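You operate a simulated robot arm through the tools that you are given. There is no shell and no other tool. Be economical: measure what you need, move in short steps, check, and stop when the job is done.

The job below is to be done with a simulated two-armed robot. You get a single attempt, and the scene is never put back.

JOB
Push both plugs into the green board, set its switches as the plate shows and test-run the rollers.
Fine: plug in with the power off, each plug in the socket with its letter; the lamp must go green; power off at the end.

The check looks at the end state, three seconds after you hand in, the way a careful person would. Anything else that was tipped, shoved, dropped, spilled or broken makes it a failure.

ROBOT AND FRAMES
Two 7-joint arms with two-finger parallel grippers on one trunk that stands fixed in place. Base frame: the origin is at the foot of the trunk, x ahead of it, y to its left, z up. Units: m, rad, N and s.
The left shoulder is at [0.124, 0.171, 1.162], the right one opposite. With the tool pointing down near the work surface each hand reaches from about 0.44 to 0.92 m from the base axis, measured 20 degrees to its own side. Payload 4.4 kg a hand.
Tool frame (each hand has its own): the origin (TCP) lies between the finger pads and is the grasp point; the fingertips stand 0.023 m ahead of it; z points along the fingers, y is the line along which they close. The gripper opens to 0.094 m. The fingers are 0.038 m wide and 0.01 m thick; the gripper's body (0.054 by 0.096 m) begins 0.039 m behind the TCP.
Orientation is told as [roll, pitch, yaw] about the base's x, y, z axes, in that order, counted from this pose: with the fingers straight down and closing along the base's y, the tool's x points along the base's -x, its y along +y and its z along -z.

CONTROLS
- The arms move only by the tool nudge_tool. It takes "left_increments", "right_increments" or both (then of equal length, played together; a hand with none holds still); each is a list of rows, each a list of 6 numbers: the shift along the tool's x, y, z in units of 400 mm (1.0 is 400 mm), then the turn, a rotation vector about the tool's x, y, z in units of 90 degrees (1.0 is 90 degrees). In form: [[dx, dy, dz, wx, wy, wz], ...]. A call has 1 to 12 rows; each row is the pose to reach, as a shift and turn from the pose commanded when the call began, along the tool's axes at that moment. "left_hand" and "right_hand" are, for a hand that has rows, the gripper command, from -1 (shut) to 1 (fully open), values between in proportion, set as the call begins (left out, the last holds). A call with a number of a shift or a turn outside -1 to 1 is refused whole. Rows are played at 5 a second. More than 0.05 m and 0.15 rad between two rows, or a gripper value outside its range, and nothing of the call is played. A pose out of reach is approached as far as the arm can. The call stops where the force on the tool passes 40 N (or 10 N more than at its start, if that is more) or the arm is blocked; 0.2 s more then pass. The fingers move at their own pace (about 0.072 m/s each) and stop on an object; they squeeze with about 34 N. The grip force told is the motor's: it shows also when the fingers shut on nothing. Time passes only in rows, and 0.2 s behind the last, so rows that repeat a pose let the fingers close. It gives the time, the measured TCP pose, the force on the tool (base axes), the opening and the grip force at its end, in the units of the frame above (readings bear some noise), with the torque about the TCP (base axes, N m) and any sound that the robot's microphone picked up.
- Cameras (640 x 400 px; columns grow to the right, rows downward): "scene" is now at [0.244, -0.0016, 1.3299]; the picture's right is [-0.03, -1.00, 0.00], its down [-0.31, 0.01, -0.95] and it looks along [0.95, -0.03, -0.31] (base axes); focal length 214 px, centre (320, 200). "left" rides on the left gripper at [0.086, -0.016, -0.075] in its tool frame; the picture's right is [0.18, 0.98, 0.00], its down [-0.58, 0.11, -0.81] and it looks along [-0.79, 0.15, 0.59] (tool axes); focal length 243 px, centre (320, 200). "right" rides on the right gripper at [0.086, 0.016, -0.075] in its tool frame; the picture's right is [-0.18, 0.98, 0.00], its down [-0.58, -0.11, -0.81] and it looks along [-0.79, -0.15, 0.59] (tool axes); focal length 243 px, centre (320, 200).
- capture(camera): a new picture of that camera. It takes no simulated time.
- move_column(by): slides the trunk up (or, below 0, down) by that many m; the arms and the scene camera ride with it, the base frame stays. It gives what a move gives, with no picture.
- turn_head(pan, tilt): turns the head with the scene camera to pan (to the left, within 1.396 rad either way) and tilt (down, from -0.506 to 1.204), counted from straight ahead of the robot. It gives what a move gives.
- pixel_to_xyz(camera, pixels): there is no depth. For up to 12 entries [column, row, z] of the newest picture of that camera ("zoom" is the newest enlarged one), the place [x, y] in the base frame at which the ray of that pixel passes the height z, good to about 0.002 m. It takes no simulated time.
- zoom(camera, box): a new picture of the part [left, top, right, bottom] of that camera's present view, enlarged. It takes no simulated time.
- hand_in(): hands the job in; it is judged then, once.

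Work in short steps. Measure before you move; look again where a grasp or a placing could have gone wrong, and mend it. You have 80 turns and 56 pictures in all, those below and enlarged ones among them. Open the grippers and draw the arms clear of the work before you hand the job in, unless the task says otherwise; then end with one line.

The tools are called as a command line: name --argument value ..., lists and objects as JSON in quotes. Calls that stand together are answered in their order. nudge_tool: Moves the arms, as the interface text tells. Its arguments: {"type":"object","properties":{"left_increments":{"type":"array","items":{"type":"array","items":{"type":"number"}}},"left_hand":{"type":"number"},"right_increments":{"type":"array","items":{"type":"array","items":{"type":"number"}}},"right_hand":{"type":"number"}},"required":[]} The other tools are called the same way: move_column (by) slides the trunk up or down; turn_head (pan, tilt) turns the head that bears the scene camera; capture (camera) takes a picture; pixel_to_xyz (camera, pixels) gives the place at which the rays of pixels pass given heights; zoom (camera, box) takes an enlarged picture of a part of a camera's view; hand_in () hands the job in.

At the start:

```text
t: 0.0
left_ee_pos: [0.5179, 0.2636, 1.2028]
left_orientation: [0.001, -0.002, 0.002]
left_contact_force: [-0.1, -0.3, 0.2]
left_torque: [0.02, -0.01, 0.01]
left_finger_gap: 0.0942
left_gripper_force: 0.0
right_ee_pos: [0.4282, -0.167, 1.2819]
right_orientation: [0.0, 0.0, 0.002]
right_contact_force: [-0.7, -0.5, 0.2]
right_torque: [-0.03, -0.02, -0.02]
right_finger_gap: 0.0939
right_gripper_force: 0.1
trunk travel left (down, up): [-0.175, 0.213]
head pan, tilt: [-0.028, 0.316]
```

scene: 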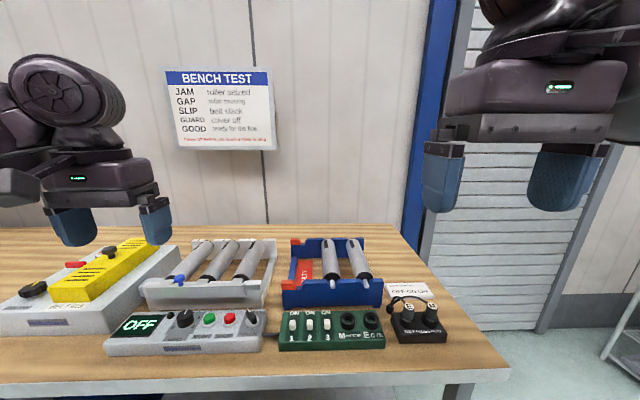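
right: 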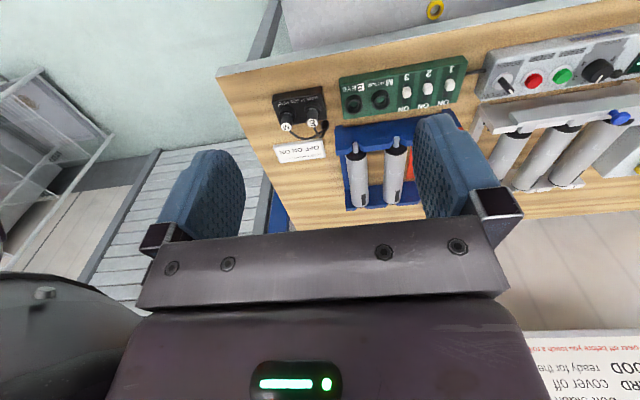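
left: 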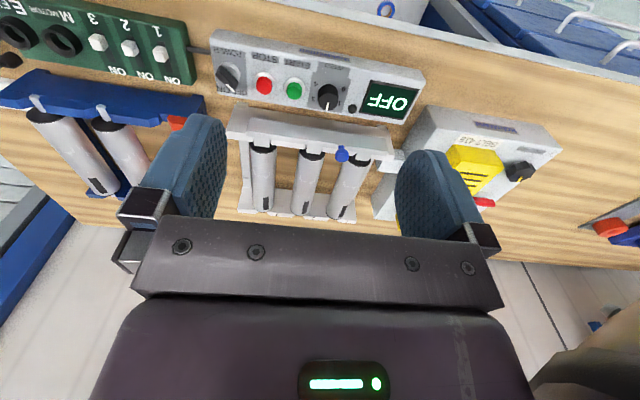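

I start with enlarged views of the board, the plate, the control box and the machine.

zoom --camera "scene" --box '[270, 270, 460, 370]'

zoom --camera "scene" --box '[100, 220, 290, 360]'

zoom --camera "scene" --box '[160, 60, 280, 155]'

zoom --camera "right" --box '[260, 40, 480, 180]'

```text
3.37 times, centred on (365, 320) of scene
```

zoom: 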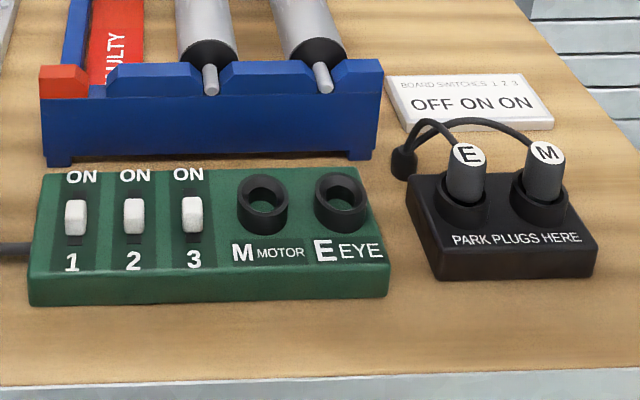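

```text
2.86 times, centred on (195, 290) of scene
```

zoom: 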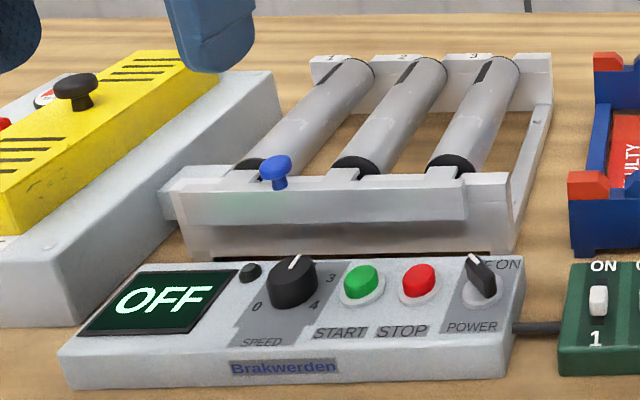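

```text
4.21 times, centred on (220, 108) of scene
```

zoom: 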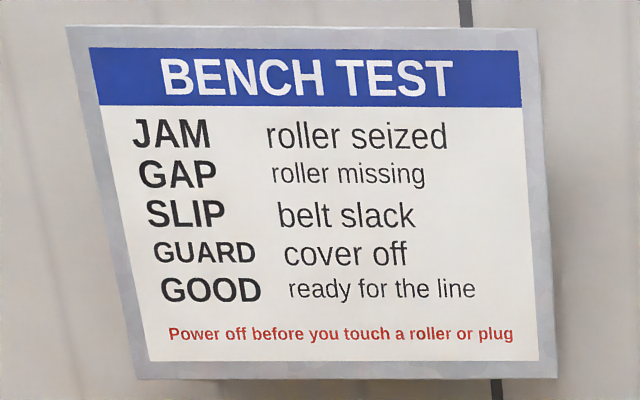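

```text
2.86 times, centred on (370, 110) of right
```

zoom: 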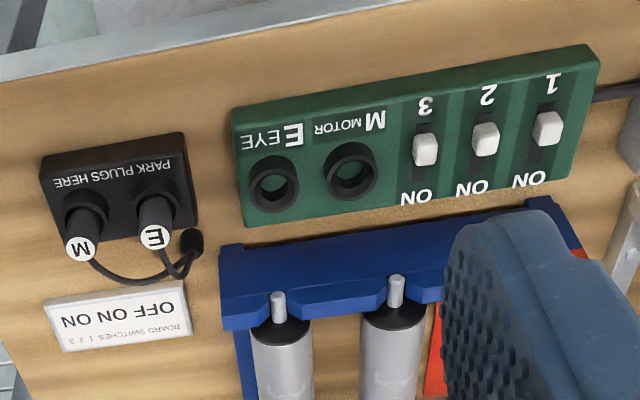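

I triangulate the height: the E socket is at scene (371,320) and right (353.6,104), and the M plug top is at scene (432,305).

pixel_to_xyz --camera "scene" --pixels '[[371, 318, 0.7], [371, 318, 0.8], [371, 318, 0.9], [371, 318, 1.0], [432, 305, 0.8], [432, 305, 0.9]]'

pixel_to_xyz --camera "right" --pixels '[[353.6, 104, 0.7], [353.6, 104, 0.8], [353.6, 104, 0.9], [353.6, 104, 1.0], [286, 126, 0.8], [286, 126, 0.9]]'

turn_head --pan 0.1 --tilt 0.85

capture --camera "scene"

```text
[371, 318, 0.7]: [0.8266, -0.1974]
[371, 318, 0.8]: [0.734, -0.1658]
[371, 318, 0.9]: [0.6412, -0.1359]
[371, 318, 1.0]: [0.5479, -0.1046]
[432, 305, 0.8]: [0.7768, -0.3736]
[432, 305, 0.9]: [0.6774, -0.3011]
```

```text
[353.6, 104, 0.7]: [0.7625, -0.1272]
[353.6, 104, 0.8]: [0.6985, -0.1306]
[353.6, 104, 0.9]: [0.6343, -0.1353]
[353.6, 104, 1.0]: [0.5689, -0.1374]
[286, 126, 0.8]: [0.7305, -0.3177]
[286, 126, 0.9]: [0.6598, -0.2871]
```

```text
t: 1.0
left_ee_pos: [0.5174, 0.2624, 1.2026]
left_orientation: [0.0, 0.0, 0.002]
left_contact_force: [-0.4, 0.4, 0.3]
left_torque: [0.05, 0.0, -0.03]
left_finger_gap: 0.0939
left_gripper_force: 0.1
right_ee_pos: [0.4297, -0.1668, 1.2821]
right_orientation: [0.001, 0.0, 0.002]
right_contact_force: [0.2, 0.0, 0.3]
right_torque: [-0.04, 0.03, 0.02]
right_finger_gap: 0.094
right_gripper_force: 0.1
trunk travel left (down, up): [-0.175, 0.213]
head pan, tilt: [0.099, 0.85]
```

```text
48 pictures are left
```

scene: 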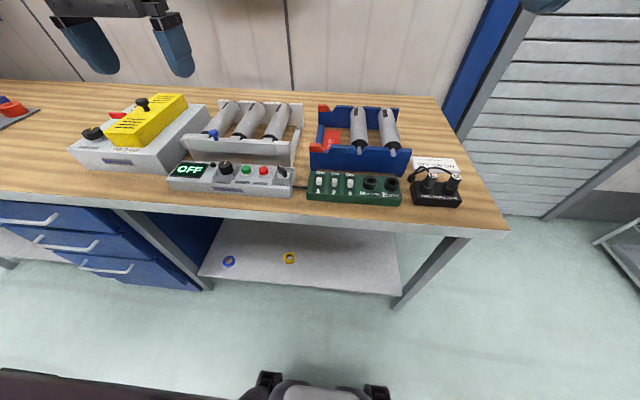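

The socket rims are near z 0.91. I zoom on the left part and the rest of the bench.

zoom --camera "scene" --box '[60, 80, 310, 210]'

zoom --camera "scene" --box '[295, 150, 475, 215]'

```text
2.56 times, centred on (185, 145) of scene
```

zoom: 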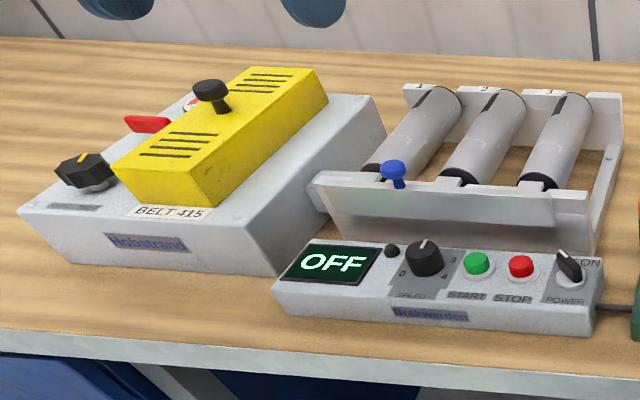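

```text
3.56 times, centred on (385, 182) of scene
```

zoom: 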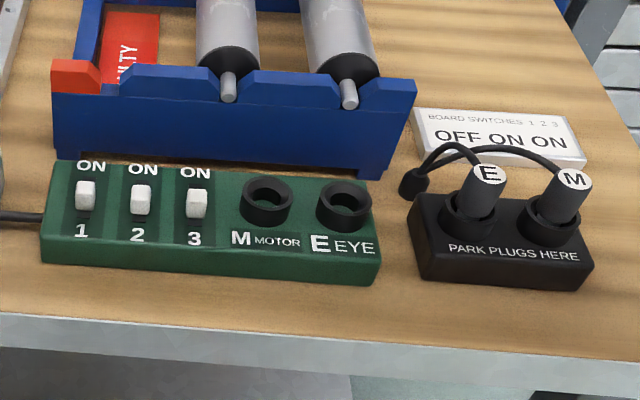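

I bring the right hand down to view the board, to about (0.50,-0.12,1.06).

nudge_tool --right_increments '[[-0.03, 0.02, 0.0925, 0, 0, 0], [-0.06, 0.04, 0.185, 0, 0, 0], [-0.09, 0.06, 0.2775, 0, 0, 0], [-0.12, 0.08, 0.37, 0, 0, 0], [-0.15, 0.1, 0.4625, 0, 0, 0], [-0.175, 0.1175, 0.555, 0, 0, 0]]'

capture --camera "right"

```text
t: 2.4
left_ee_pos: [0.5198, 0.2637, 1.2007]
left_orientation: [0.0, 0.002, 0.001]
left_contact_force: [0.5, 0.6, -0.4]
left_torque: [-0.02, 0.02, 0.01]
left_finger_gap: 0.0939
left_gripper_force: 0.1
right_ee_pos: [0.4977, -0.1196, 1.0587]
right_orientation: [0.002, 0.001, 0.0]
right_contact_force: [-0.3, -0.2, -1.2]
right_torque: [-0.01, -0.02, -0.04]
right_finger_gap: 0.0938
right_gripper_force: 0.0
trunk travel left (down, up): [-0.175, 0.213]
head pan, tilt: [0.099, 0.85]
```

```text
45 pictures are left
```

right: 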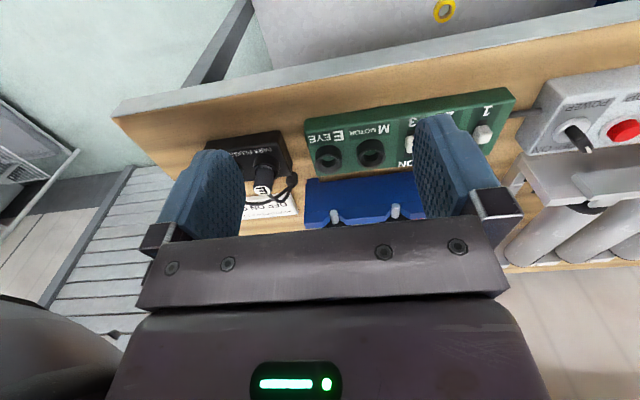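

The camera is mounted upside down, so the near edge is at the top. I zoom on the board and the plugs.

zoom --camera "right" --box '[180, 70, 540, 230]'

```text
1.78 times, centred on (360, 150) of right
```

zoom: 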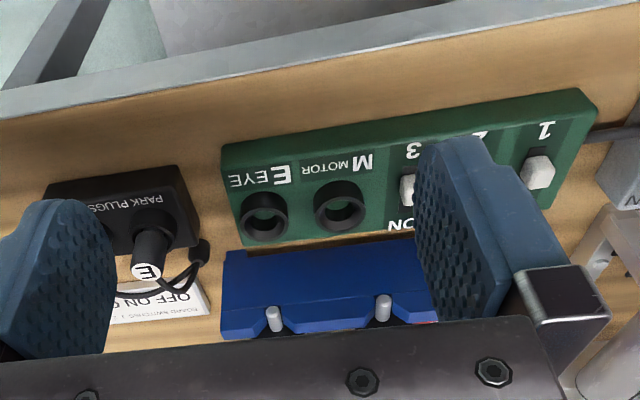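

I triangulate the socket rims, plug tops and switches with both cameras.

pixel_to_xyz --camera "scene" --pixels '[[370.1, 180, 0.9], [370.1, 180, 0.92], [391.7, 181.4, 0.9], [391.7, 181.4, 0.92], [433, 174.7, 0.92], [433, 174.7, 0.95], [456.6, 176.4, 0.92], [456.6, 176.4, 0.95], [319, 180.6, 0.91], [334.4, 181.7, 0.91], [350.4, 183.1, 0.91]]'

pixel_to_xyz --camera "right" --pixels '[[371.2, 148.9, 0.9], [371.2, 148.9, 0.92], [328.5, 153.9, 0.9], [328.5, 153.9, 0.92], [262.8, 190.4, 0.92], [262.8, 190.4, 0.95]]'

```text
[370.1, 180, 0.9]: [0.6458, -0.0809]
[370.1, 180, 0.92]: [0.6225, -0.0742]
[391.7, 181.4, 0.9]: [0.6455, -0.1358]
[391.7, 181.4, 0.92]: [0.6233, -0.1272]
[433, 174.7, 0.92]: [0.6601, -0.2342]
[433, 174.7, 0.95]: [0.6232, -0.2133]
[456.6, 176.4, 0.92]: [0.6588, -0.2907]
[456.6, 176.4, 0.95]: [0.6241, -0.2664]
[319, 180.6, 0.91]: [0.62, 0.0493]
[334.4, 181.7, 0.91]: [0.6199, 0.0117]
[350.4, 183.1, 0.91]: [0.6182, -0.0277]
```

```text
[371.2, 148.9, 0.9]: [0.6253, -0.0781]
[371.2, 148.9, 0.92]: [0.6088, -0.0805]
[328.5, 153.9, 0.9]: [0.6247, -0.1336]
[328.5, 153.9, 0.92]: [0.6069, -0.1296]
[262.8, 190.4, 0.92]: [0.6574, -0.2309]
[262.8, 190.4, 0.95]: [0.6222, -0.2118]
```

The x values disagree by 2 cm, so I get a closer view from above: to (0.60,-0.10,1.02).

nudge_tool --right_increments '[[-0.08, 0.015, 0.03, 0, 0, 0], [-0.16, 0.03, 0.06, 0, 0, 0], [-0.255, 0.05, 0.097, 0, 0, 0], [-0.255, 0.05, 0.097, 0, 0, 0]]'

capture --camera "right"

```text
t: 3.4
left_ee_pos: [0.5172, 0.264, 1.2024]
left_orientation: [0.0, -0.001, 0.002]
left_contact_force: [0.4, -0.7, -0.5]
left_torque: [-0.04, -0.04, -0.01]
left_finger_gap: 0.0942
left_gripper_force: 0.0
right_ee_pos: [0.6001, -0.1017, 1.0204]
right_orientation: [-0.001, 0.0, 0.002]
right_contact_force: [0.4, -0.9, -0.3]
right_torque: [0.03, 0.03, -0.02]
right_finger_gap: 0.0938
right_gripper_force: 0.0
trunk travel left (down, up): [-0.175, 0.213]
head pan, tilt: [0.099, 0.85]
```

```text
43 pictures are left
```

right: 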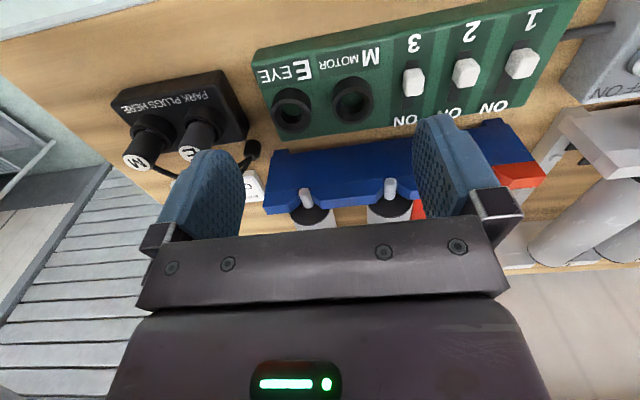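

The board is clear now; I enlarge it for pixel positions and switch states.

zoom --camera "right" --box '[240, 0, 590, 150]'

pixel_to_xyz --camera "right" --pixels '[[292, 107, 0.89], [292, 107, 0.91], [353, 98, 0.89], [353, 98, 0.91], [139, 161, 0.92], [139, 161, 0.95], [190, 152, 0.92], [190, 152, 0.95]]'

```text
1.83 times, centred on (415, 75) of right
```

zoom: 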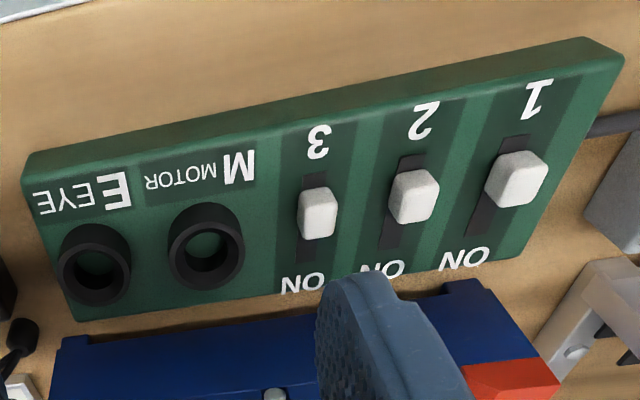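

```text
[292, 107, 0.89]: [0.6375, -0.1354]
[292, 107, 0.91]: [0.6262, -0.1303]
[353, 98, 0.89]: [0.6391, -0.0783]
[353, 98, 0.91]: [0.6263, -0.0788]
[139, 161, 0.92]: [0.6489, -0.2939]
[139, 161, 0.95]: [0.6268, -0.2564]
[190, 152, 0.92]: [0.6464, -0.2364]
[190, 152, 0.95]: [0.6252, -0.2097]
```

All three knobs sit alike in their slots, and parallax hides the state. I tilt the hand about y so its camera looks nearly straight down on the board.

nudge_tool --right_increments '[[-0.01, 0.025, -0.01, 0, 0.08, 0], [-0.02, 0.05, -0.02, 0, 0.16, 0], [-0.03, 0.075, -0.03, 0, 0.24, 0], [-0.04, 0.1, -0.04, 0, 0.32, 0], [-0.045, 0.125, -0.05, 0, 0.4, 0], [-0.05, 0.15, -0.05, 0, 0.48, 0], [-0.05, 0.15, -0.05, 0, 0.48, 0]]'

capture --camera "right"

```text
t: 5.0
left_ee_pos: [0.5178, 0.2632, 1.2024]
left_orientation: [0.001, 0.001, 0.0]
left_contact_force: [1.3, 0.0, -0.1]
left_torque: [0.04, 0.05, -0.02]
left_finger_gap: 0.0938
left_gripper_force: 0.1
right_ee_pos: [0.6194, -0.0392, 1.0407]
right_orientation: [-0.001, 0.756, 0.002]
right_contact_force: [-0.2, 0.3, -0.2]
right_torque: [-0.02, -0.01, -0.02]
right_finger_gap: 0.0939
right_gripper_force: 0.0
trunk travel left (down, up): [-0.175, 0.213]
head pan, tilt: [0.099, 0.85]
```

```text
41 pictures are left
```

right: 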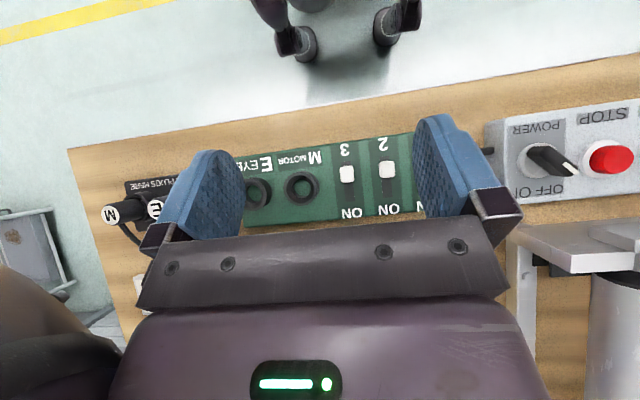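

Switches 2 and 3 sit at the number (OFF) end, slots open toward ON. I read accurate positions from this steep view.

pixel_to_xyz --camera "right" --pixels '[[302, 187, 0.9], [302, 187, 0.915], [258, 192, 0.9], [347, 174, 0.9], [347, 174, 0.915], [388, 170, 0.9], [388, 170, 0.915], [352, 200, 0.9], [110, 215, 0.93], [154, 208, 0.93], [550, 158, 0.93], [608, 158, 0.93]]'

zoom --camera "right" --box '[240, 120, 480, 230]'

```text
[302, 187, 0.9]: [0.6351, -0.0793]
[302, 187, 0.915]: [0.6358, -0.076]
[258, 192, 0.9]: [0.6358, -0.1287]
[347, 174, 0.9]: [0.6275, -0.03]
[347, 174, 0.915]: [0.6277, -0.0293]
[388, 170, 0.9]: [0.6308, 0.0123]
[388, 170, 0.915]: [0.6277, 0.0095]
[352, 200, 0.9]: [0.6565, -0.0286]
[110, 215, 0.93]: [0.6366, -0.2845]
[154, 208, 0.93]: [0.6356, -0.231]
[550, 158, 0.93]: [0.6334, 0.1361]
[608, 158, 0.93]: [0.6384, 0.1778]
```

```text
2.67 times, centred on (360, 175) of right
```

zoom: 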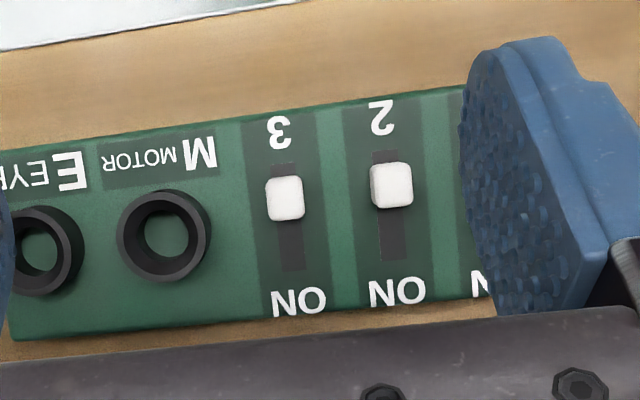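

Now I return the hand to vertical with fingers shut, ahead of switch 3 (y -0.030) and still high.

nudge_tool --right_increments '[[0, 0.005, 0, 0, -0.08, 0], [0, 0.01, 0, 0, -0.16, 0], [0, 0.015, 0, 0, -0.24, 0], [0, 0.02, 0, 0, -0.32, 0], [0, 0.0225, 0, 0, -0.4, 0], [-0.027, 0.0225, 0.078, 0, -0.481, 0], [-0.054, 0.0225, 0.1555, 0, -0.481, 0], [-0.054, 0.0225, 0.1555, 0, -0.481, 0]]' --right_hand -1

capture --camera "right"

```text
t: 6.8
left_ee_pos: [0.5176, 0.2633, 1.2017]
left_orientation: [-0.001, 0.001, 0.001]
left_contact_force: [-0.5, 0.1, -0.3]
left_torque: [-0.04, -0.01, -0.01]
left_finger_gap: 0.0938
left_gripper_force: 0.0
right_ee_pos: [0.5918, -0.0314, 0.9815]
right_orientation: [0.0, -0.001, -0.001]
right_contact_force: [-0.3, -0.1, -0.5]
right_torque: [0.0, -0.02, 0.0]
right_finger_gap: 0.0002
right_gripper_force: 34.1
trunk travel left (down, up): [-0.175, 0.213]
head pan, tilt: [0.099, 0.85]
```

```text
39 pictures are left
```

right: 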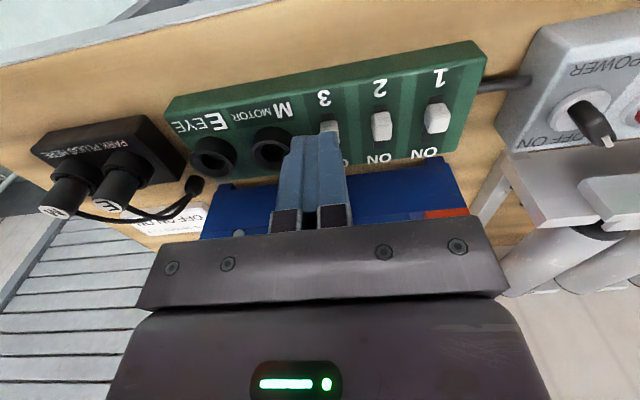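

Fingers line up with switch 3. I lower to tip height about 0.912 in front of the knob.

nudge_tool --right_increments '[[0.01, 0.003, 0.05, 0, 0, 0], [0.01, 0.003, 0.1, 0, 0, 0], [0.01, 0.003, 0.116, 0, 0, 0], [0.01, 0.003, 0.116, 0, 0, 0]]'

zoom --camera "right" --box '[150, 0, 550, 250]'

zoom --camera "scene" --box '[295, 130, 475, 230]'

```text
t: 7.8
left_ee_pos: [0.5186, 0.2639, 1.2024]
left_orientation: [0.002, -0.002, 0.003]
left_contact_force: [-0.3, -0.8, 0.3]
left_torque: [-0.01, 0.0, -0.03]
left_finger_gap: 0.094
left_gripper_force: 0.1
right_ee_pos: [0.588, -0.0288, 0.9341]
right_orientation: [0.001, -0.001, -0.001]
right_contact_force: [-0.1, -0.3, 0.3]
right_torque: [-0.01, 0.03, 0.01]
right_finger_gap: 0.0001
right_gripper_force: 33.8
trunk travel left (down, up): [-0.175, 0.213]
head pan, tilt: [0.099, 0.85]
```

```text
1.60 times, centred on (350, 125) of right
```

zoom: 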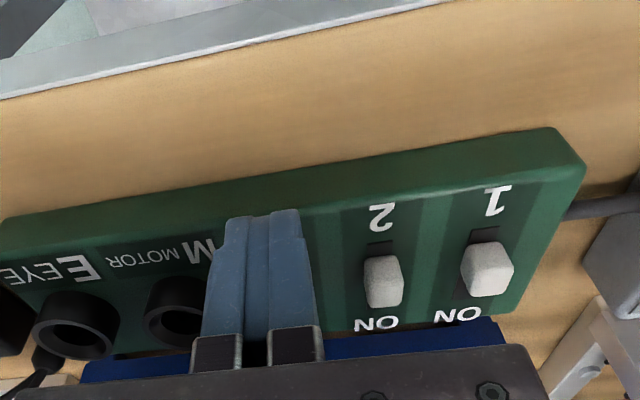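

```text
3.56 times, centred on (385, 180) of scene
```

zoom: 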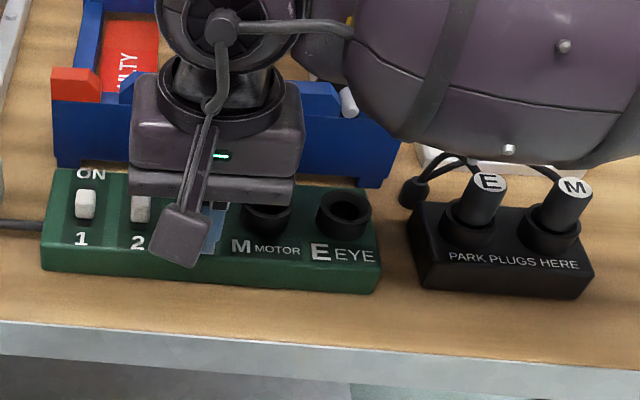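

Hand stands at tip z 0.911, no contact. I push +x in small rows, watching the force.

nudge_tool --right_increments '[[-0.02, 0, 0, 0, 0, 0], [-0.04, 0, 0, 0, 0, 0], [-0.05, 0, 0, 0, 0, 0], [-0.06, 0, 0, 0, 0, 0], [-0.07, 0, 0, 0, 0, 0]]'

zoom --camera "right" --box '[150, 0, 550, 250]'

```text
t: 9.0
left_ee_pos: [0.5172, 0.262, 1.2026]
left_orientation: [-0.001, -0.001, 0.0]
left_contact_force: [-0.8, 0.0, -0.3]
left_torque: [0.01, 0.0, 0.01]
left_finger_gap: 0.0942
left_gripper_force: 0.1
right_ee_pos: [0.6168, -0.0283, 0.9328]
right_orientation: [0.0, 0.0, 0.002]
right_contact_force: [0.2, -0.4, 0.1]
right_torque: [-0.02, -0.01, 0.02]
right_finger_gap: 0.0
right_gripper_force: 34.2
trunk travel left (down, up): [-0.175, 0.213]
head pan, tilt: [0.099, 0.85]
```

```text
1.60 times, centred on (350, 125) of right
```

zoom: 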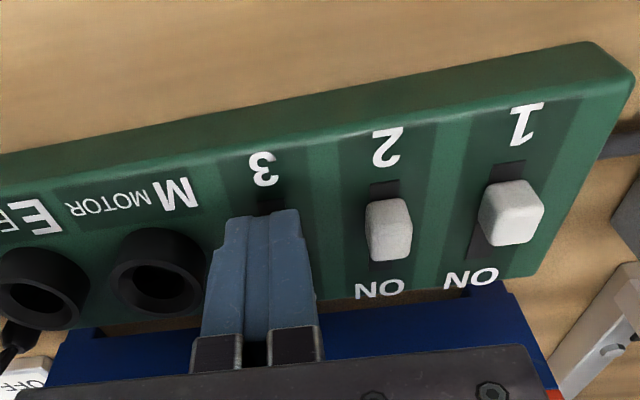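

No force felt, and the knob is hidden behind the fingers. I back off -x and rise to check it.

nudge_tool --right_increments '[[0.04, 0, 0, 0, 0, 0], [0.08, 0, 0, 0, 0, 0], [0.08, 0, -0.08, 0, 0, 0], [0.08, 0.0, -0.16, 0, 0, 0], [0.08, 0.0, -0.16, 0, 0, 0]]'

zoom --camera "right" --box '[150, 0, 550, 250]'

```text
t: 10.2
left_ee_pos: [0.5176, 0.2625, 1.2027]
left_orientation: [0.001, -0.001, 0.001]
left_contact_force: [0.3, -0.1, -0.4]
left_torque: [-0.01, -0.02, 0.02]
left_finger_gap: 0.0941
left_gripper_force: 0.1
right_ee_pos: [0.5831, -0.0295, 0.997]
right_orientation: [-0.001, 0.001, 0.001]
right_contact_force: [-0.7, -0.3, 0.0]
right_torque: [0.04, 0.03, 0.01]
right_finger_gap: 0.0
right_gripper_force: 33.9
trunk travel left (down, up): [-0.175, 0.213]
head pan, tilt: [0.099, 0.85]
```

```text
1.60 times, centred on (350, 125) of right
```

zoom: 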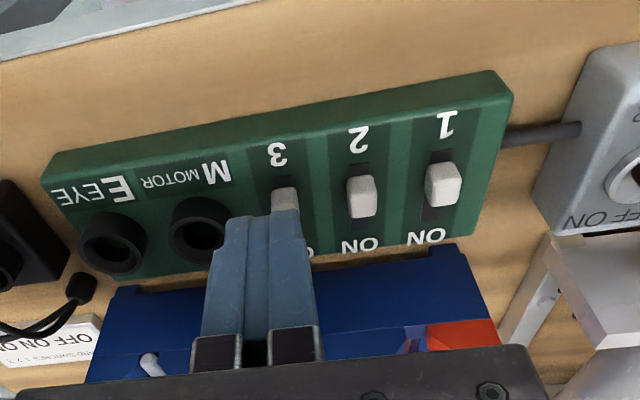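

Knob 3 did not move: the tip passed above it. I go lower (tip about 0.900) and push again.

nudge_tool --right_increments '[[0, 0, 0.1, 0, 0, 0], [0, 0, 0.16, 0, 0, 0], [0, 0, 0.1845, 0, 0, 0], [-0.02, 0, 0.1845, 0, 0, 0], [-0.04, 0, 0.1845, 0, 0, 0], [-0.05, 0, 0.1845, 0, 0, 0], [-0.06, 0, 0.1845, 0, 0, 0], [-0.07, 0, 0.1845, 0, 0, 0], [-0.08, 0, 0.1845, 0, 0, 0], [-0.09, 0, 0.1845, 0, 0, 0]]'

```text
t: 12.4
left_ee_pos: [0.5165, 0.2625, 1.2027]
left_orientation: [-0.001, -0.002, 0.001]
left_contact_force: [0.4, 0.8, 0.2]
left_torque: [-0.01, 0.02, -0.04]
left_finger_gap: 0.0942
left_gripper_force: 0.1
right_ee_pos: [0.6196, -0.0298, 0.9236]
right_orientation: [0.0, 0.001, 0.004]
right_contact_force: [-13.2, -1.3, -1.3]
right_torque: [-0.08, 0.24, -0.06]
right_finger_gap: 0.0002
right_gripper_force: 33.9
trunk travel left (down, up): [-0.175, 0.213]
head pan, tilt: [0.099, 0.85]
```

Contact: 13 N against the push. I back off and rise to see knob 3.

nudge_tool --right_increments '[[0.04, 0, 0, 0, 0, 0], [0.08, 0, 0, 0, 0, 0], [0.08, 0.04, -0.08, 0, 0, 0], [0.08, 0.0975, -0.16, 0, 0, 0], [0.08, 0.0975, -0.16, 0, 0, 0]]'

zoom --camera "right" --box '[150, 0, 550, 250]'

```text
t: 13.6
left_ee_pos: [0.5179, 0.263, 1.2017]
left_orientation: [-0.001, 0.0, 0.001]
left_contact_force: [-0.7, 0.5, -0.5]
left_torque: [-0.01, 0.0, 0.02]
left_finger_gap: 0.0943
left_gripper_force: 0.0
right_ee_pos: [0.5914, 0.0096, 0.9887]
right_orientation: [0.0, 0.0, 0.0]
right_contact_force: [-0.2, -0.2, -0.3]
right_torque: [-0.01, 0.03, -0.03]
right_finger_gap: 0.0
right_gripper_force: 33.7
trunk travel left (down, up): [-0.175, 0.213]
head pan, tilt: [0.099, 0.85]
```

```text
1.60 times, centred on (350, 125) of right
```

zoom: 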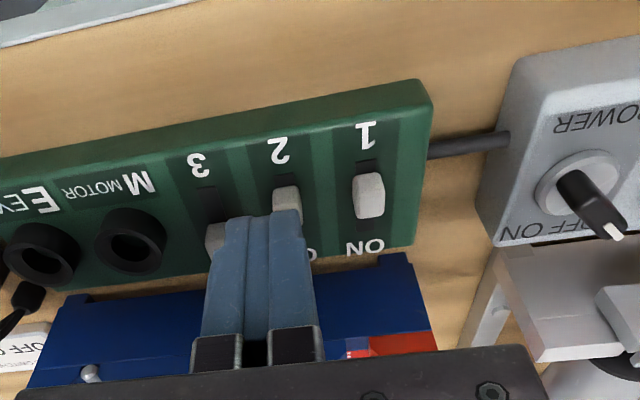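

Knob 3 has slid to ON. Now I do the same at switch 2, pushing a little further.

nudge_tool --right_increments '[[0, 0, 0.1, 0, 0, 0], [0.0, 0, 0.1635, 0, 0, 0], [-0.02, 0, 0.1635, 0, 0, 0], [-0.04, 0, 0.1635, 0, 0, 0], [-0.05, 0, 0.1635, 0, 0, 0], [-0.06, 0, 0.1635, 0, 0, 0], [-0.07, 0, 0.1635, 0, 0, 0], [-0.08, 0, 0.1635, 0, 0, 0], [-0.09, 0, 0.1635, 0, 0, 0]]'

nudge_tool --right_increments '[[0.04, 0, 0, 0, 0, 0], [0.08, 0, 0, 0, 0, 0], [0.08, 0.04, -0.08, 0, 0, 0], [0.08, 0.0975, -0.16, 0, 0, 0], [0.08, 0.1975, -0.16, 0, 0, 0], [0.08, 0.1975, -0.16, 0, 0, 0]]'

zoom --camera "right" --box '[50, 0, 450, 250]'

```text
t: 15.6
left_ee_pos: [0.5152, 0.2629, 1.2039]
left_orientation: [0.002, -0.002, 0.002]
left_contact_force: [-0.7, -0.6, -0.1]
left_torque: [0.0, -0.03, 0.01]
left_finger_gap: 0.0943
left_gripper_force: 0.0
right_ee_pos: [0.6199, 0.0085, 0.9216]
right_orientation: [-0.002, 0.005, 0.008]
right_contact_force: [-33.6, -5.1, -2.2]
right_torque: [-0.06, 0.64, -0.13]
right_finger_gap: 0.0
right_gripper_force: 34.1
trunk travel left (down, up): [-0.175, 0.213]
head pan, tilt: [0.099, 0.85]
```

```text
t: 17.0
left_ee_pos: [0.5168, 0.263, 1.2032]
left_orientation: [0.001, 0.0, 0.002]
left_contact_force: [0.6, -0.1, 0.2]
left_torque: [0.0, 0.0, 0.0]
left_finger_gap: 0.0937
left_gripper_force: 0.0
right_ee_pos: [0.59, 0.0879, 0.9863]
right_orientation: [0.001, -0.001, 0.0]
right_contact_force: [0.0, 0.4, 0.4]
right_torque: [-0.01, 0.01, -0.01]
right_finger_gap: 0.0
right_gripper_force: 34.4
trunk travel left (down, up): [-0.175, 0.213]
head pan, tilt: [0.099, 0.85]
```

```text
1.60 times, centred on (250, 125) of right
```

zoom: 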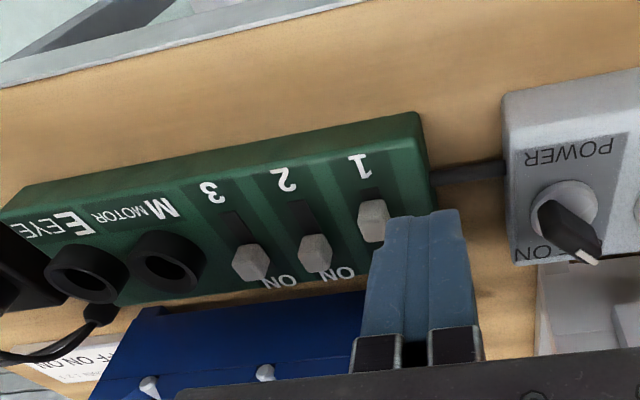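

Switch state is OFF ON ON. Next the E plug: I move above it at about (0.636,-0.222) with fingers half open.

nudge_tool --right_increments '[[-0.01, -0.08, -0.085, 0, 0, 0], [-0.02, -0.18, -0.1, 0, 0, 0], [-0.04, -0.28, -0.1, 0, 0, 0], [-0.06, -0.38, -0.1, 0, 0, 0], [-0.08, -0.48, -0.1, 0, 0, 0], [-0.1, -0.58, -0.1, 0, 0, 0], [-0.115, -0.68, -0.1, 0, 0, 0], [-0.115, -0.775, -0.085, 0, 0, 0], [-0.115, -0.775, -0.085, 0, 0, 0]]' --right_hand -0.02

zoom --camera "right" --box '[160, 0, 480, 200]'

zoom --camera "scene" --box '[370, 120, 500, 220]'

```text
t: 19.0
left_ee_pos: [0.5187, 0.2627, 1.2015]
left_orientation: [-0.001, 0.002, 0.0]
left_contact_force: [-0.6, 0.3, 0.8]
left_torque: [-0.02, -0.02, -0.02]
left_finger_gap: 0.0939
left_gripper_force: 0.0
right_ee_pos: [0.6385, -0.2235, 1.0223]
right_orientation: [0.0, 0.0, 0.002]
right_contact_force: [0.0, 1.0, -0.5]
right_torque: [-0.03, 0.01, -0.03]
right_finger_gap: 0.0462
right_gripper_force: 0.1
trunk travel left (down, up): [-0.175, 0.213]
head pan, tilt: [0.099, 0.85]
```

```text
2.00 times, centred on (320, 100) of right
```

zoom: 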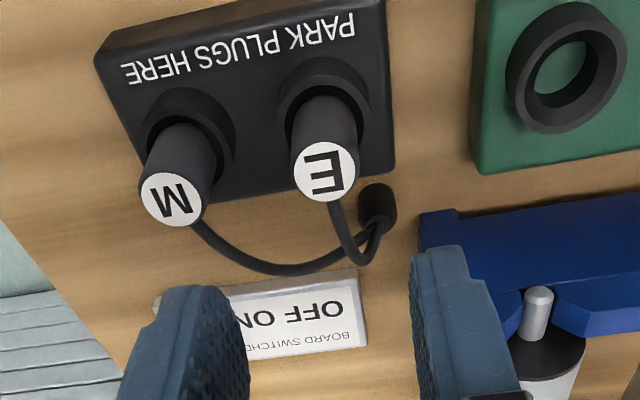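

```text
4.00 times, centred on (435, 170) of scene
```

zoom: 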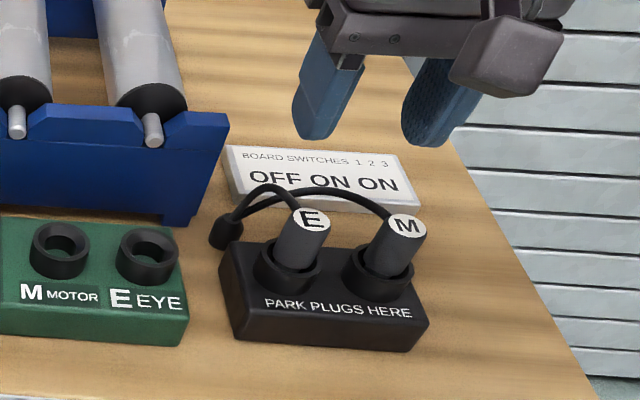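

I check the E and M plug tops and socket centres from this near view at z 0.938.

pixel_to_xyz --camera "right" --pixels '[[323, 86, 0.93], [323, 86, 0.938], [323, 86, 0.945], [245.5, 99.5, 0.93], [245.5, 99.5, 0.938], [245.5, 99.5, 0.945], [442.5, 33.5, 0.9], [442.5, 33.5, 0.91]]'

pixel_to_xyz --camera "scene" --pixels '[[432.8, 175, 0.93], [432.8, 175, 0.938], [432.8, 175, 0.945], [456.5, 176.5, 0.93], [456.5, 176.5, 0.938], [456.5, 176.5, 0.945], [372, 181, 0.905], [393, 182.5, 0.905]]'

```text
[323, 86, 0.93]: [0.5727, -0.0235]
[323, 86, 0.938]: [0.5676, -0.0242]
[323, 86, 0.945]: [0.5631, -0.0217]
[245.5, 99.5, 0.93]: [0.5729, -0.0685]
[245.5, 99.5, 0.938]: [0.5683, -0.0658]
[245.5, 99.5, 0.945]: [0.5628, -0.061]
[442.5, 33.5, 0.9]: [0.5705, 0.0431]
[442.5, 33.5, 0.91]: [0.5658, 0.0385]
```

```text
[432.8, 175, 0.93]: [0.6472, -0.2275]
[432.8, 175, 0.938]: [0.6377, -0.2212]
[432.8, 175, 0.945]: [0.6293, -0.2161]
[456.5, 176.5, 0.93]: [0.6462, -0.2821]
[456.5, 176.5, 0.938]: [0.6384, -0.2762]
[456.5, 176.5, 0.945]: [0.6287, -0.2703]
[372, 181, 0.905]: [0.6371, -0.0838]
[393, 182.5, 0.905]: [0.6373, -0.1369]
```

Corrected for the hand's shift since that picture, E is at about (0.638,-0.220). I descend to TCP z 0.932 around it.

nudge_tool --right_increments '[[0.009, 0.009, 0.075, 0, 0, 0], [0.009, 0.009, 0.15, 0, 0, 0], [0.009, 0.009, 0.19, 0, 0, 0], [0.009, 0.009, 0.225, 0, 0, 0], [0.009, 0.009, 0.225, 0, 0, 0]]'

zoom --camera "right" --box '[160, 0, 480, 200]'

zoom --camera "scene" --box '[370, 120, 500, 220]'

```text
t: 20.2
left_ee_pos: [0.5181, 0.2638, 1.2022]
left_orientation: [0.001, 0.0, 0.002]
left_contact_force: [-0.1, -0.9, -0.8]
left_torque: [0.01, -0.02, -0.01]
left_finger_gap: 0.0938
left_gripper_force: 0.1
right_ee_pos: [0.634, -0.2185, 0.9312]
right_orientation: [0.002, -0.001, 0.003]
right_contact_force: [-0.4, -0.5, 0.6]
right_torque: [0.01, 0.01, -0.01]
right_finger_gap: 0.0462
right_gripper_force: 0.1
trunk travel left (down, up): [-0.175, 0.213]
head pan, tilt: [0.099, 0.85]
```

```text
2.00 times, centred on (320, 100) of right
```

zoom: 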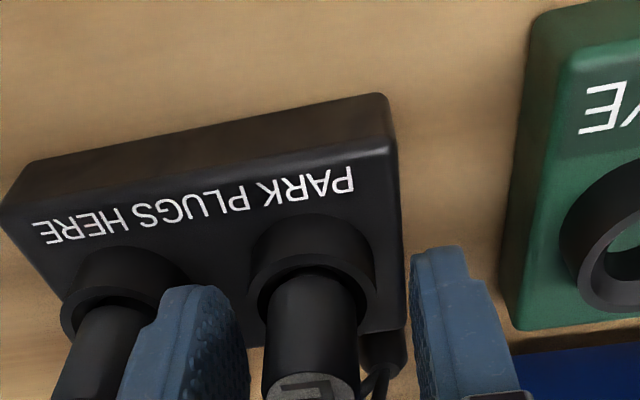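

```text
4.00 times, centred on (435, 170) of scene
```

zoom: 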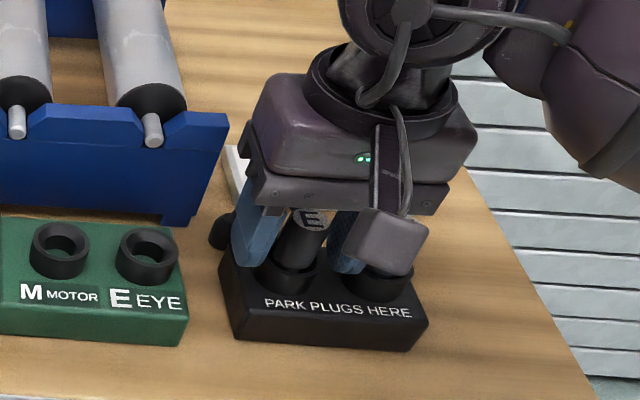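

The plug stands between the fingers, about 4 mm toward -y of their middle; I shift -y by 3.5 mm and close.

nudge_tool --right_increments '[[0, -0.009, 0, 0, 0, 0], [0, -0.009, 0, 0, 0, 0]]'

nudge_tool --right_increments '[[0, 0, 0, 0, 0, 0], [0, 0, 0, 0, 0, 0], [0, 0, 0, 0, 0, 0], [0, 0, 0, 0, 0, 0]]' --right_hand -1

```text
t: 20.8
left_ee_pos: [0.5178, 0.2633, 1.2022]
left_orientation: [0.0, -0.002, 0.003]
left_contact_force: [0.6, 0.4, -0.5]
left_torque: [0.0, 0.02, -0.05]
left_finger_gap: 0.0936
left_gripper_force: 0.1
right_ee_pos: [0.6338, -0.2231, 0.9307]
right_orientation: [0.001, 0.0, 0.0]
right_contact_force: [0.1, 1.6, -0.6]
right_torque: [-0.01, -0.02, -0.02]
right_finger_gap: 0.0461
right_gripper_force: 0.1
trunk travel left (down, up): [-0.175, 0.213]
head pan, tilt: [0.099, 0.85]
```

```text
t: 21.8
left_ee_pos: [0.5176, 0.2638, 1.2024]
left_orientation: [0.001, -0.001, 0.001]
left_contact_force: [-0.1, -0.8, -0.7]
left_torque: [0.01, 0.01, -0.02]
left_finger_gap: 0.0941
left_gripper_force: 0.0
right_ee_pos: [0.6339, -0.2222, 0.9315]
right_orientation: [0.0, -0.001, 0.002]
right_contact_force: [0.6, -1.1, -0.2]
right_torque: [0.0, -0.02, 0.0]
right_finger_gap: 0.0224
right_gripper_force: 34.2
trunk travel left (down, up): [-0.175, 0.213]
head pan, tilt: [0.099, 0.85]
```

Gripped with a 22 mm gap and little side load. I lift it slowly by 50 mm.

nudge_tool --right_increments '[[0, 0, -0.025, 0, 0, 0], [0, 0, -0.05, 0, 0, 0], [0, 0, -0.075, 0, 0, 0], [0, 0, -0.1, 0, 0, 0], [0, 0, -0.125, 0, 0, 0], [0, 0, -0.125, 0, 0, 0]]'

capture --camera "right"

zoom --camera "scene" --box '[330, 100, 500, 220]'

```text
t: 23.2
left_ee_pos: [0.5183, 0.2629, 1.2015]
left_orientation: [0.001, 0.0, 0.001]
left_contact_force: [0.2, -0.8, -0.5]
left_torque: [-0.02, 0.02, -0.01]
left_finger_gap: 0.0938
left_gripper_force: 0.1
right_ee_pos: [0.6352, -0.2197, 0.9809]
right_orientation: [0.0, -0.001, 0.003]
right_contact_force: [0.1, 0.1, -0.8]
right_torque: [0.03, -0.02, 0.0]
right_finger_gap: 0.0223
right_gripper_force: 33.8
trunk travel left (down, up): [-0.175, 0.213]
head pan, tilt: [0.099, 0.85]
```

```text
28 pictures are left
```

right: 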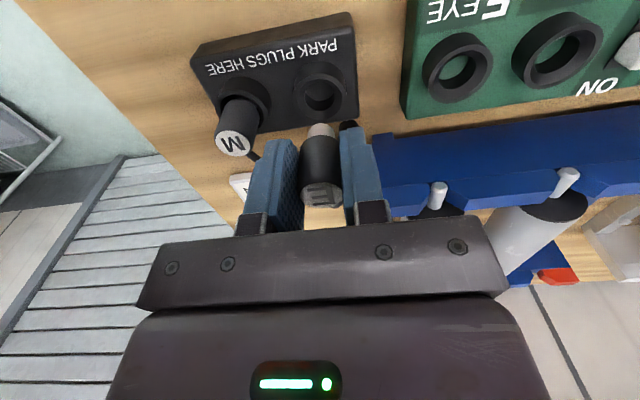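

```text
3.33 times, centred on (415, 160) of scene
```

zoom: 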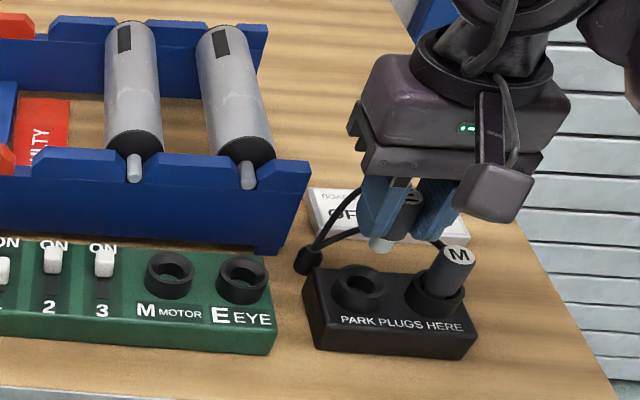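

Plug E is out. Using the vacated park socket (320,93) as reference, I measure the offset to board sockets E (457,68) and M (557,51).

pixel_to_xyz --camera "right" --pixels '[[320, 93, 0.9], [320, 93, 0.91], [457, 68, 0.9], [457, 68, 0.91], [557, 51, 0.9], [557, 51, 0.91], [242, 102, 0.91], [404, 120, 0.895], [356, 118, 0.895]]'

pixel_to_xyz --camera "zoom" --pixels '[[357, 284, 0.905], [243, 277, 0.905], [170, 271, 0.905], [436, 290, 0.905]]'

```text
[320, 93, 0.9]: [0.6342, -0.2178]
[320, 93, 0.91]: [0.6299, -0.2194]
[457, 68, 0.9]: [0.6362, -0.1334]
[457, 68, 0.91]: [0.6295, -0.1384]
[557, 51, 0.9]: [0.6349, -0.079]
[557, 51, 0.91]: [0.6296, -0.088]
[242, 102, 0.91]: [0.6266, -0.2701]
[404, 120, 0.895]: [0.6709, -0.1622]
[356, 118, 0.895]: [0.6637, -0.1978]
```

```text
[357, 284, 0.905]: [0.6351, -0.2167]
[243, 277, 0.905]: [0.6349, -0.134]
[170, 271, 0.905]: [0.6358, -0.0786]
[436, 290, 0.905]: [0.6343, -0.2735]
```

Offset to board socket E is about 0.083 m in y, 0 in x. I carry E to y≈-0.135 at this height and look.

nudge_tool --right_increments '[[0, 0.05, -0.01, 0, 0, 0], [0, 0.11, -0.01, 0, 0, 0], [0, 0.17, -0.01, 0, 0, 0], [0, 0.2125, 0, 0, 0, 0], [0, 0.2125, 0.02, 0, 0, 0], [0, 0.2125, 0.02, 0, 0, 0]]'

zoom --camera "right" --box '[240, 20, 440, 220]'

zoom --camera "scene" --box '[330, 120, 450, 220]'

```text
t: 24.6
left_ee_pos: [0.5168, 0.2627, 1.2037]
left_orientation: [0.001, -0.001, 0.002]
left_contact_force: [0.0, 0.6, -0.2]
left_torque: [0.0, -0.04, 0.02]
left_finger_gap: 0.0941
left_gripper_force: 0.1
right_ee_pos: [0.6344, -0.1358, 0.9727]
right_orientation: [0.001, -0.003, 0.001]
right_contact_force: [-0.2, -0.3, 0.0]
right_torque: [-0.01, 0.02, 0.02]
right_finger_gap: 0.0226
right_gripper_force: 33.7
trunk travel left (down, up): [-0.175, 0.213]
head pan, tilt: [0.099, 0.85]
```

```text
2.00 times, centred on (340, 120) of right
```

zoom: 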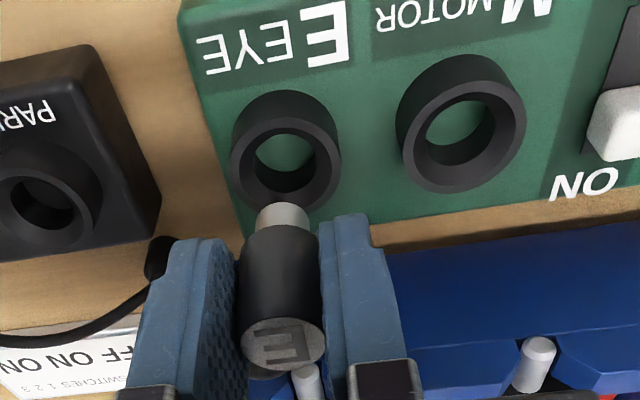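

```text
4.00 times, centred on (390, 170) of scene
```

zoom: 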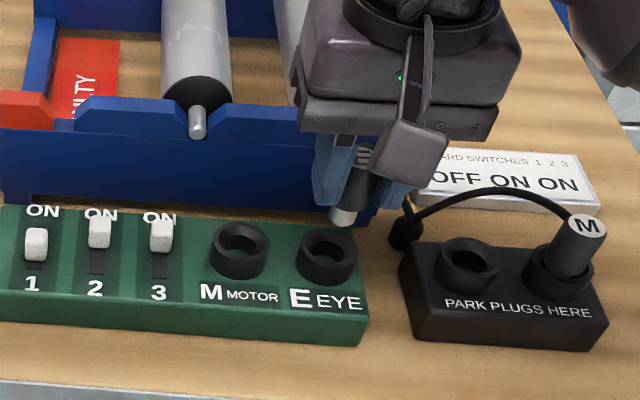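

Both views suggest the socket is about 3 mm further to -y. I shift to y≈-0.138, lower 15 mm and look again.

nudge_tool --right_increments '[[0, -0.0065, 0.01, 0, 0, 0], [0, -0.0065, 0.025, 0, 0, 0], [0, -0.0065, 0.035, 0, 0, 0], [0, -0.0065, 0.035, 0, 0, 0]]'

zoom --camera "right" --box '[240, 20, 440, 220]'

zoom --camera "scene" --box '[350, 140, 430, 210]'

```text
t: 25.6
left_ee_pos: [0.5174, 0.2621, 1.2032]
left_orientation: [0.001, 0.002, 0.001]
left_contact_force: [0.0, 0.0, 0.3]
left_torque: [0.04, 0.04, -0.04]
left_finger_gap: 0.094
left_gripper_force: 0.1
right_ee_pos: [0.6354, -0.1409, 0.9602]
right_orientation: [0.0, 0.001, 0.002]
right_contact_force: [-0.2, 0.0, -0.3]
right_torque: [-0.02, -0.03, -0.02]
right_finger_gap: 0.0223
right_gripper_force: 34.4
trunk travel left (down, up): [-0.175, 0.213]
head pan, tilt: [0.099, 0.85]
```

```text
2.00 times, centred on (340, 120) of right
```

zoom: 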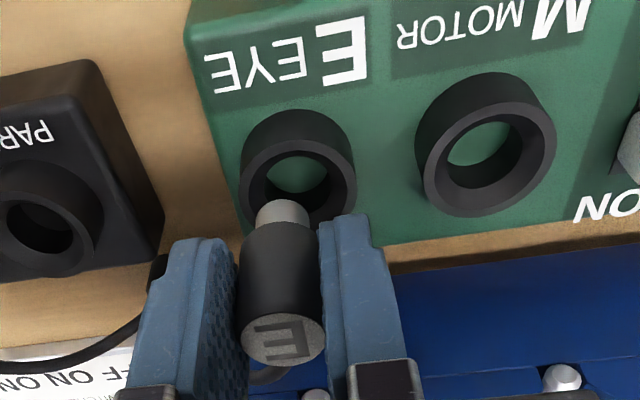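

```text
5.71 times, centred on (390, 175) of scene
```

zoom: 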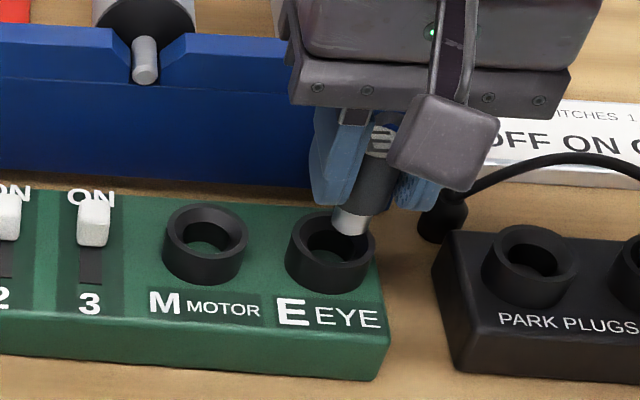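

Closer in, both views agree the plug is now ~4 mm too far -y. I shift +y 3.5 mm at this height, then check.

nudge_tool --right_increments '[[0, 0.0088, 0, 0, 0, 0], [0, 0.0088, 0, 0, 0, 0], [0, 0.0088, 0, 0, 0, 0]]'

zoom --camera "right" --box '[270, 60, 370, 160]'

```text
t: 26.4
left_ee_pos: [0.5171, 0.2632, 1.2022]
left_orientation: [-0.002, 0.0, 0.003]
left_contact_force: [0.6, -0.3, 0.2]
left_torque: [0.01, 0.04, -0.01]
left_finger_gap: 0.0942
left_gripper_force: 0.1
right_ee_pos: [0.636, -0.1358, 0.959]
right_orientation: [0.0, 0.001, 0.001]
right_contact_force: [0.2, 0.3, -0.3]
right_torque: [-0.01, -0.01, 0.0]
right_finger_gap: 0.0222
right_gripper_force: 34.4
trunk travel left (down, up): [-0.175, 0.213]
head pan, tilt: [0.099, 0.85]
```

```text
4.00 times, centred on (320, 110) of right
```

zoom: 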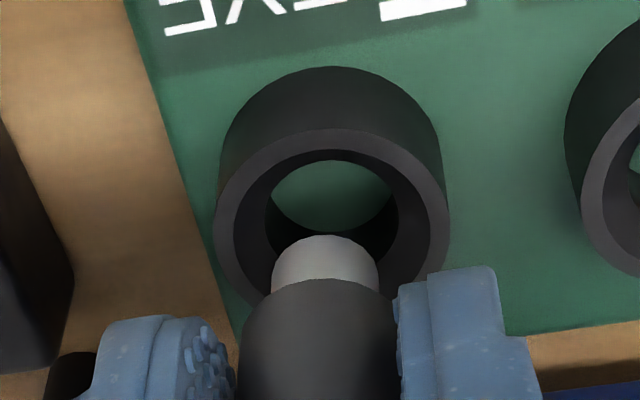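

Only ~1 mm off in y now. I descend gently, 2.5 mm per row, watching the force.

nudge_tool --right_increments '[[0, 0.0025, 0.006, 0, 0, 0], [0, 0.0025, 0.012, 0, 0, 0], [0, 0.0025, 0.018, 0, 0, 0], [0, 0.0025, 0.024, 0, 0, 0], [0, 0.0025, 0.03, 0, 0, 0], [0, 0.0025, 0.03, 0, 0, 0]]'

zoom --camera "right" --box '[270, 60, 370, 160]'

```text
t: 27.8
left_ee_pos: [0.5183, 0.2637, 1.2027]
left_orientation: [-0.001, 0.0, 0.002]
left_contact_force: [0.0, 0.1, -0.1]
left_torque: [0.04, 0.0, -0.02]
left_finger_gap: 0.0943
left_gripper_force: 0.1
right_ee_pos: [0.6355, -0.1355, 0.9471]
right_orientation: [0.0, 0.001, 0.001]
right_contact_force: [0.1, -0.3, 0.3]
right_torque: [0.02, 0.01, -0.01]
right_finger_gap: 0.0224
right_gripper_force: 33.6
trunk travel left (down, up): [-0.175, 0.213]
head pan, tilt: [0.099, 0.85]
```

```text
4.00 times, centred on (320, 110) of right
```

zoom: 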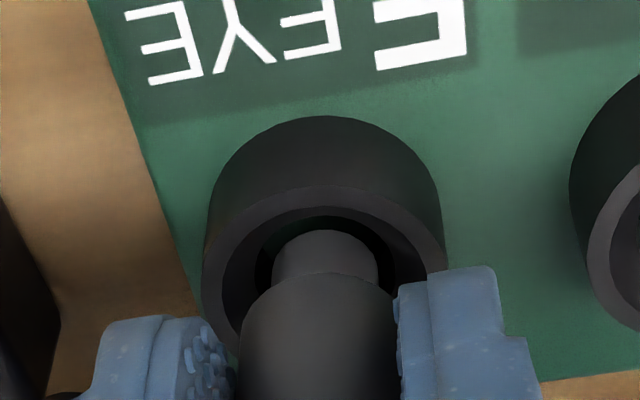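

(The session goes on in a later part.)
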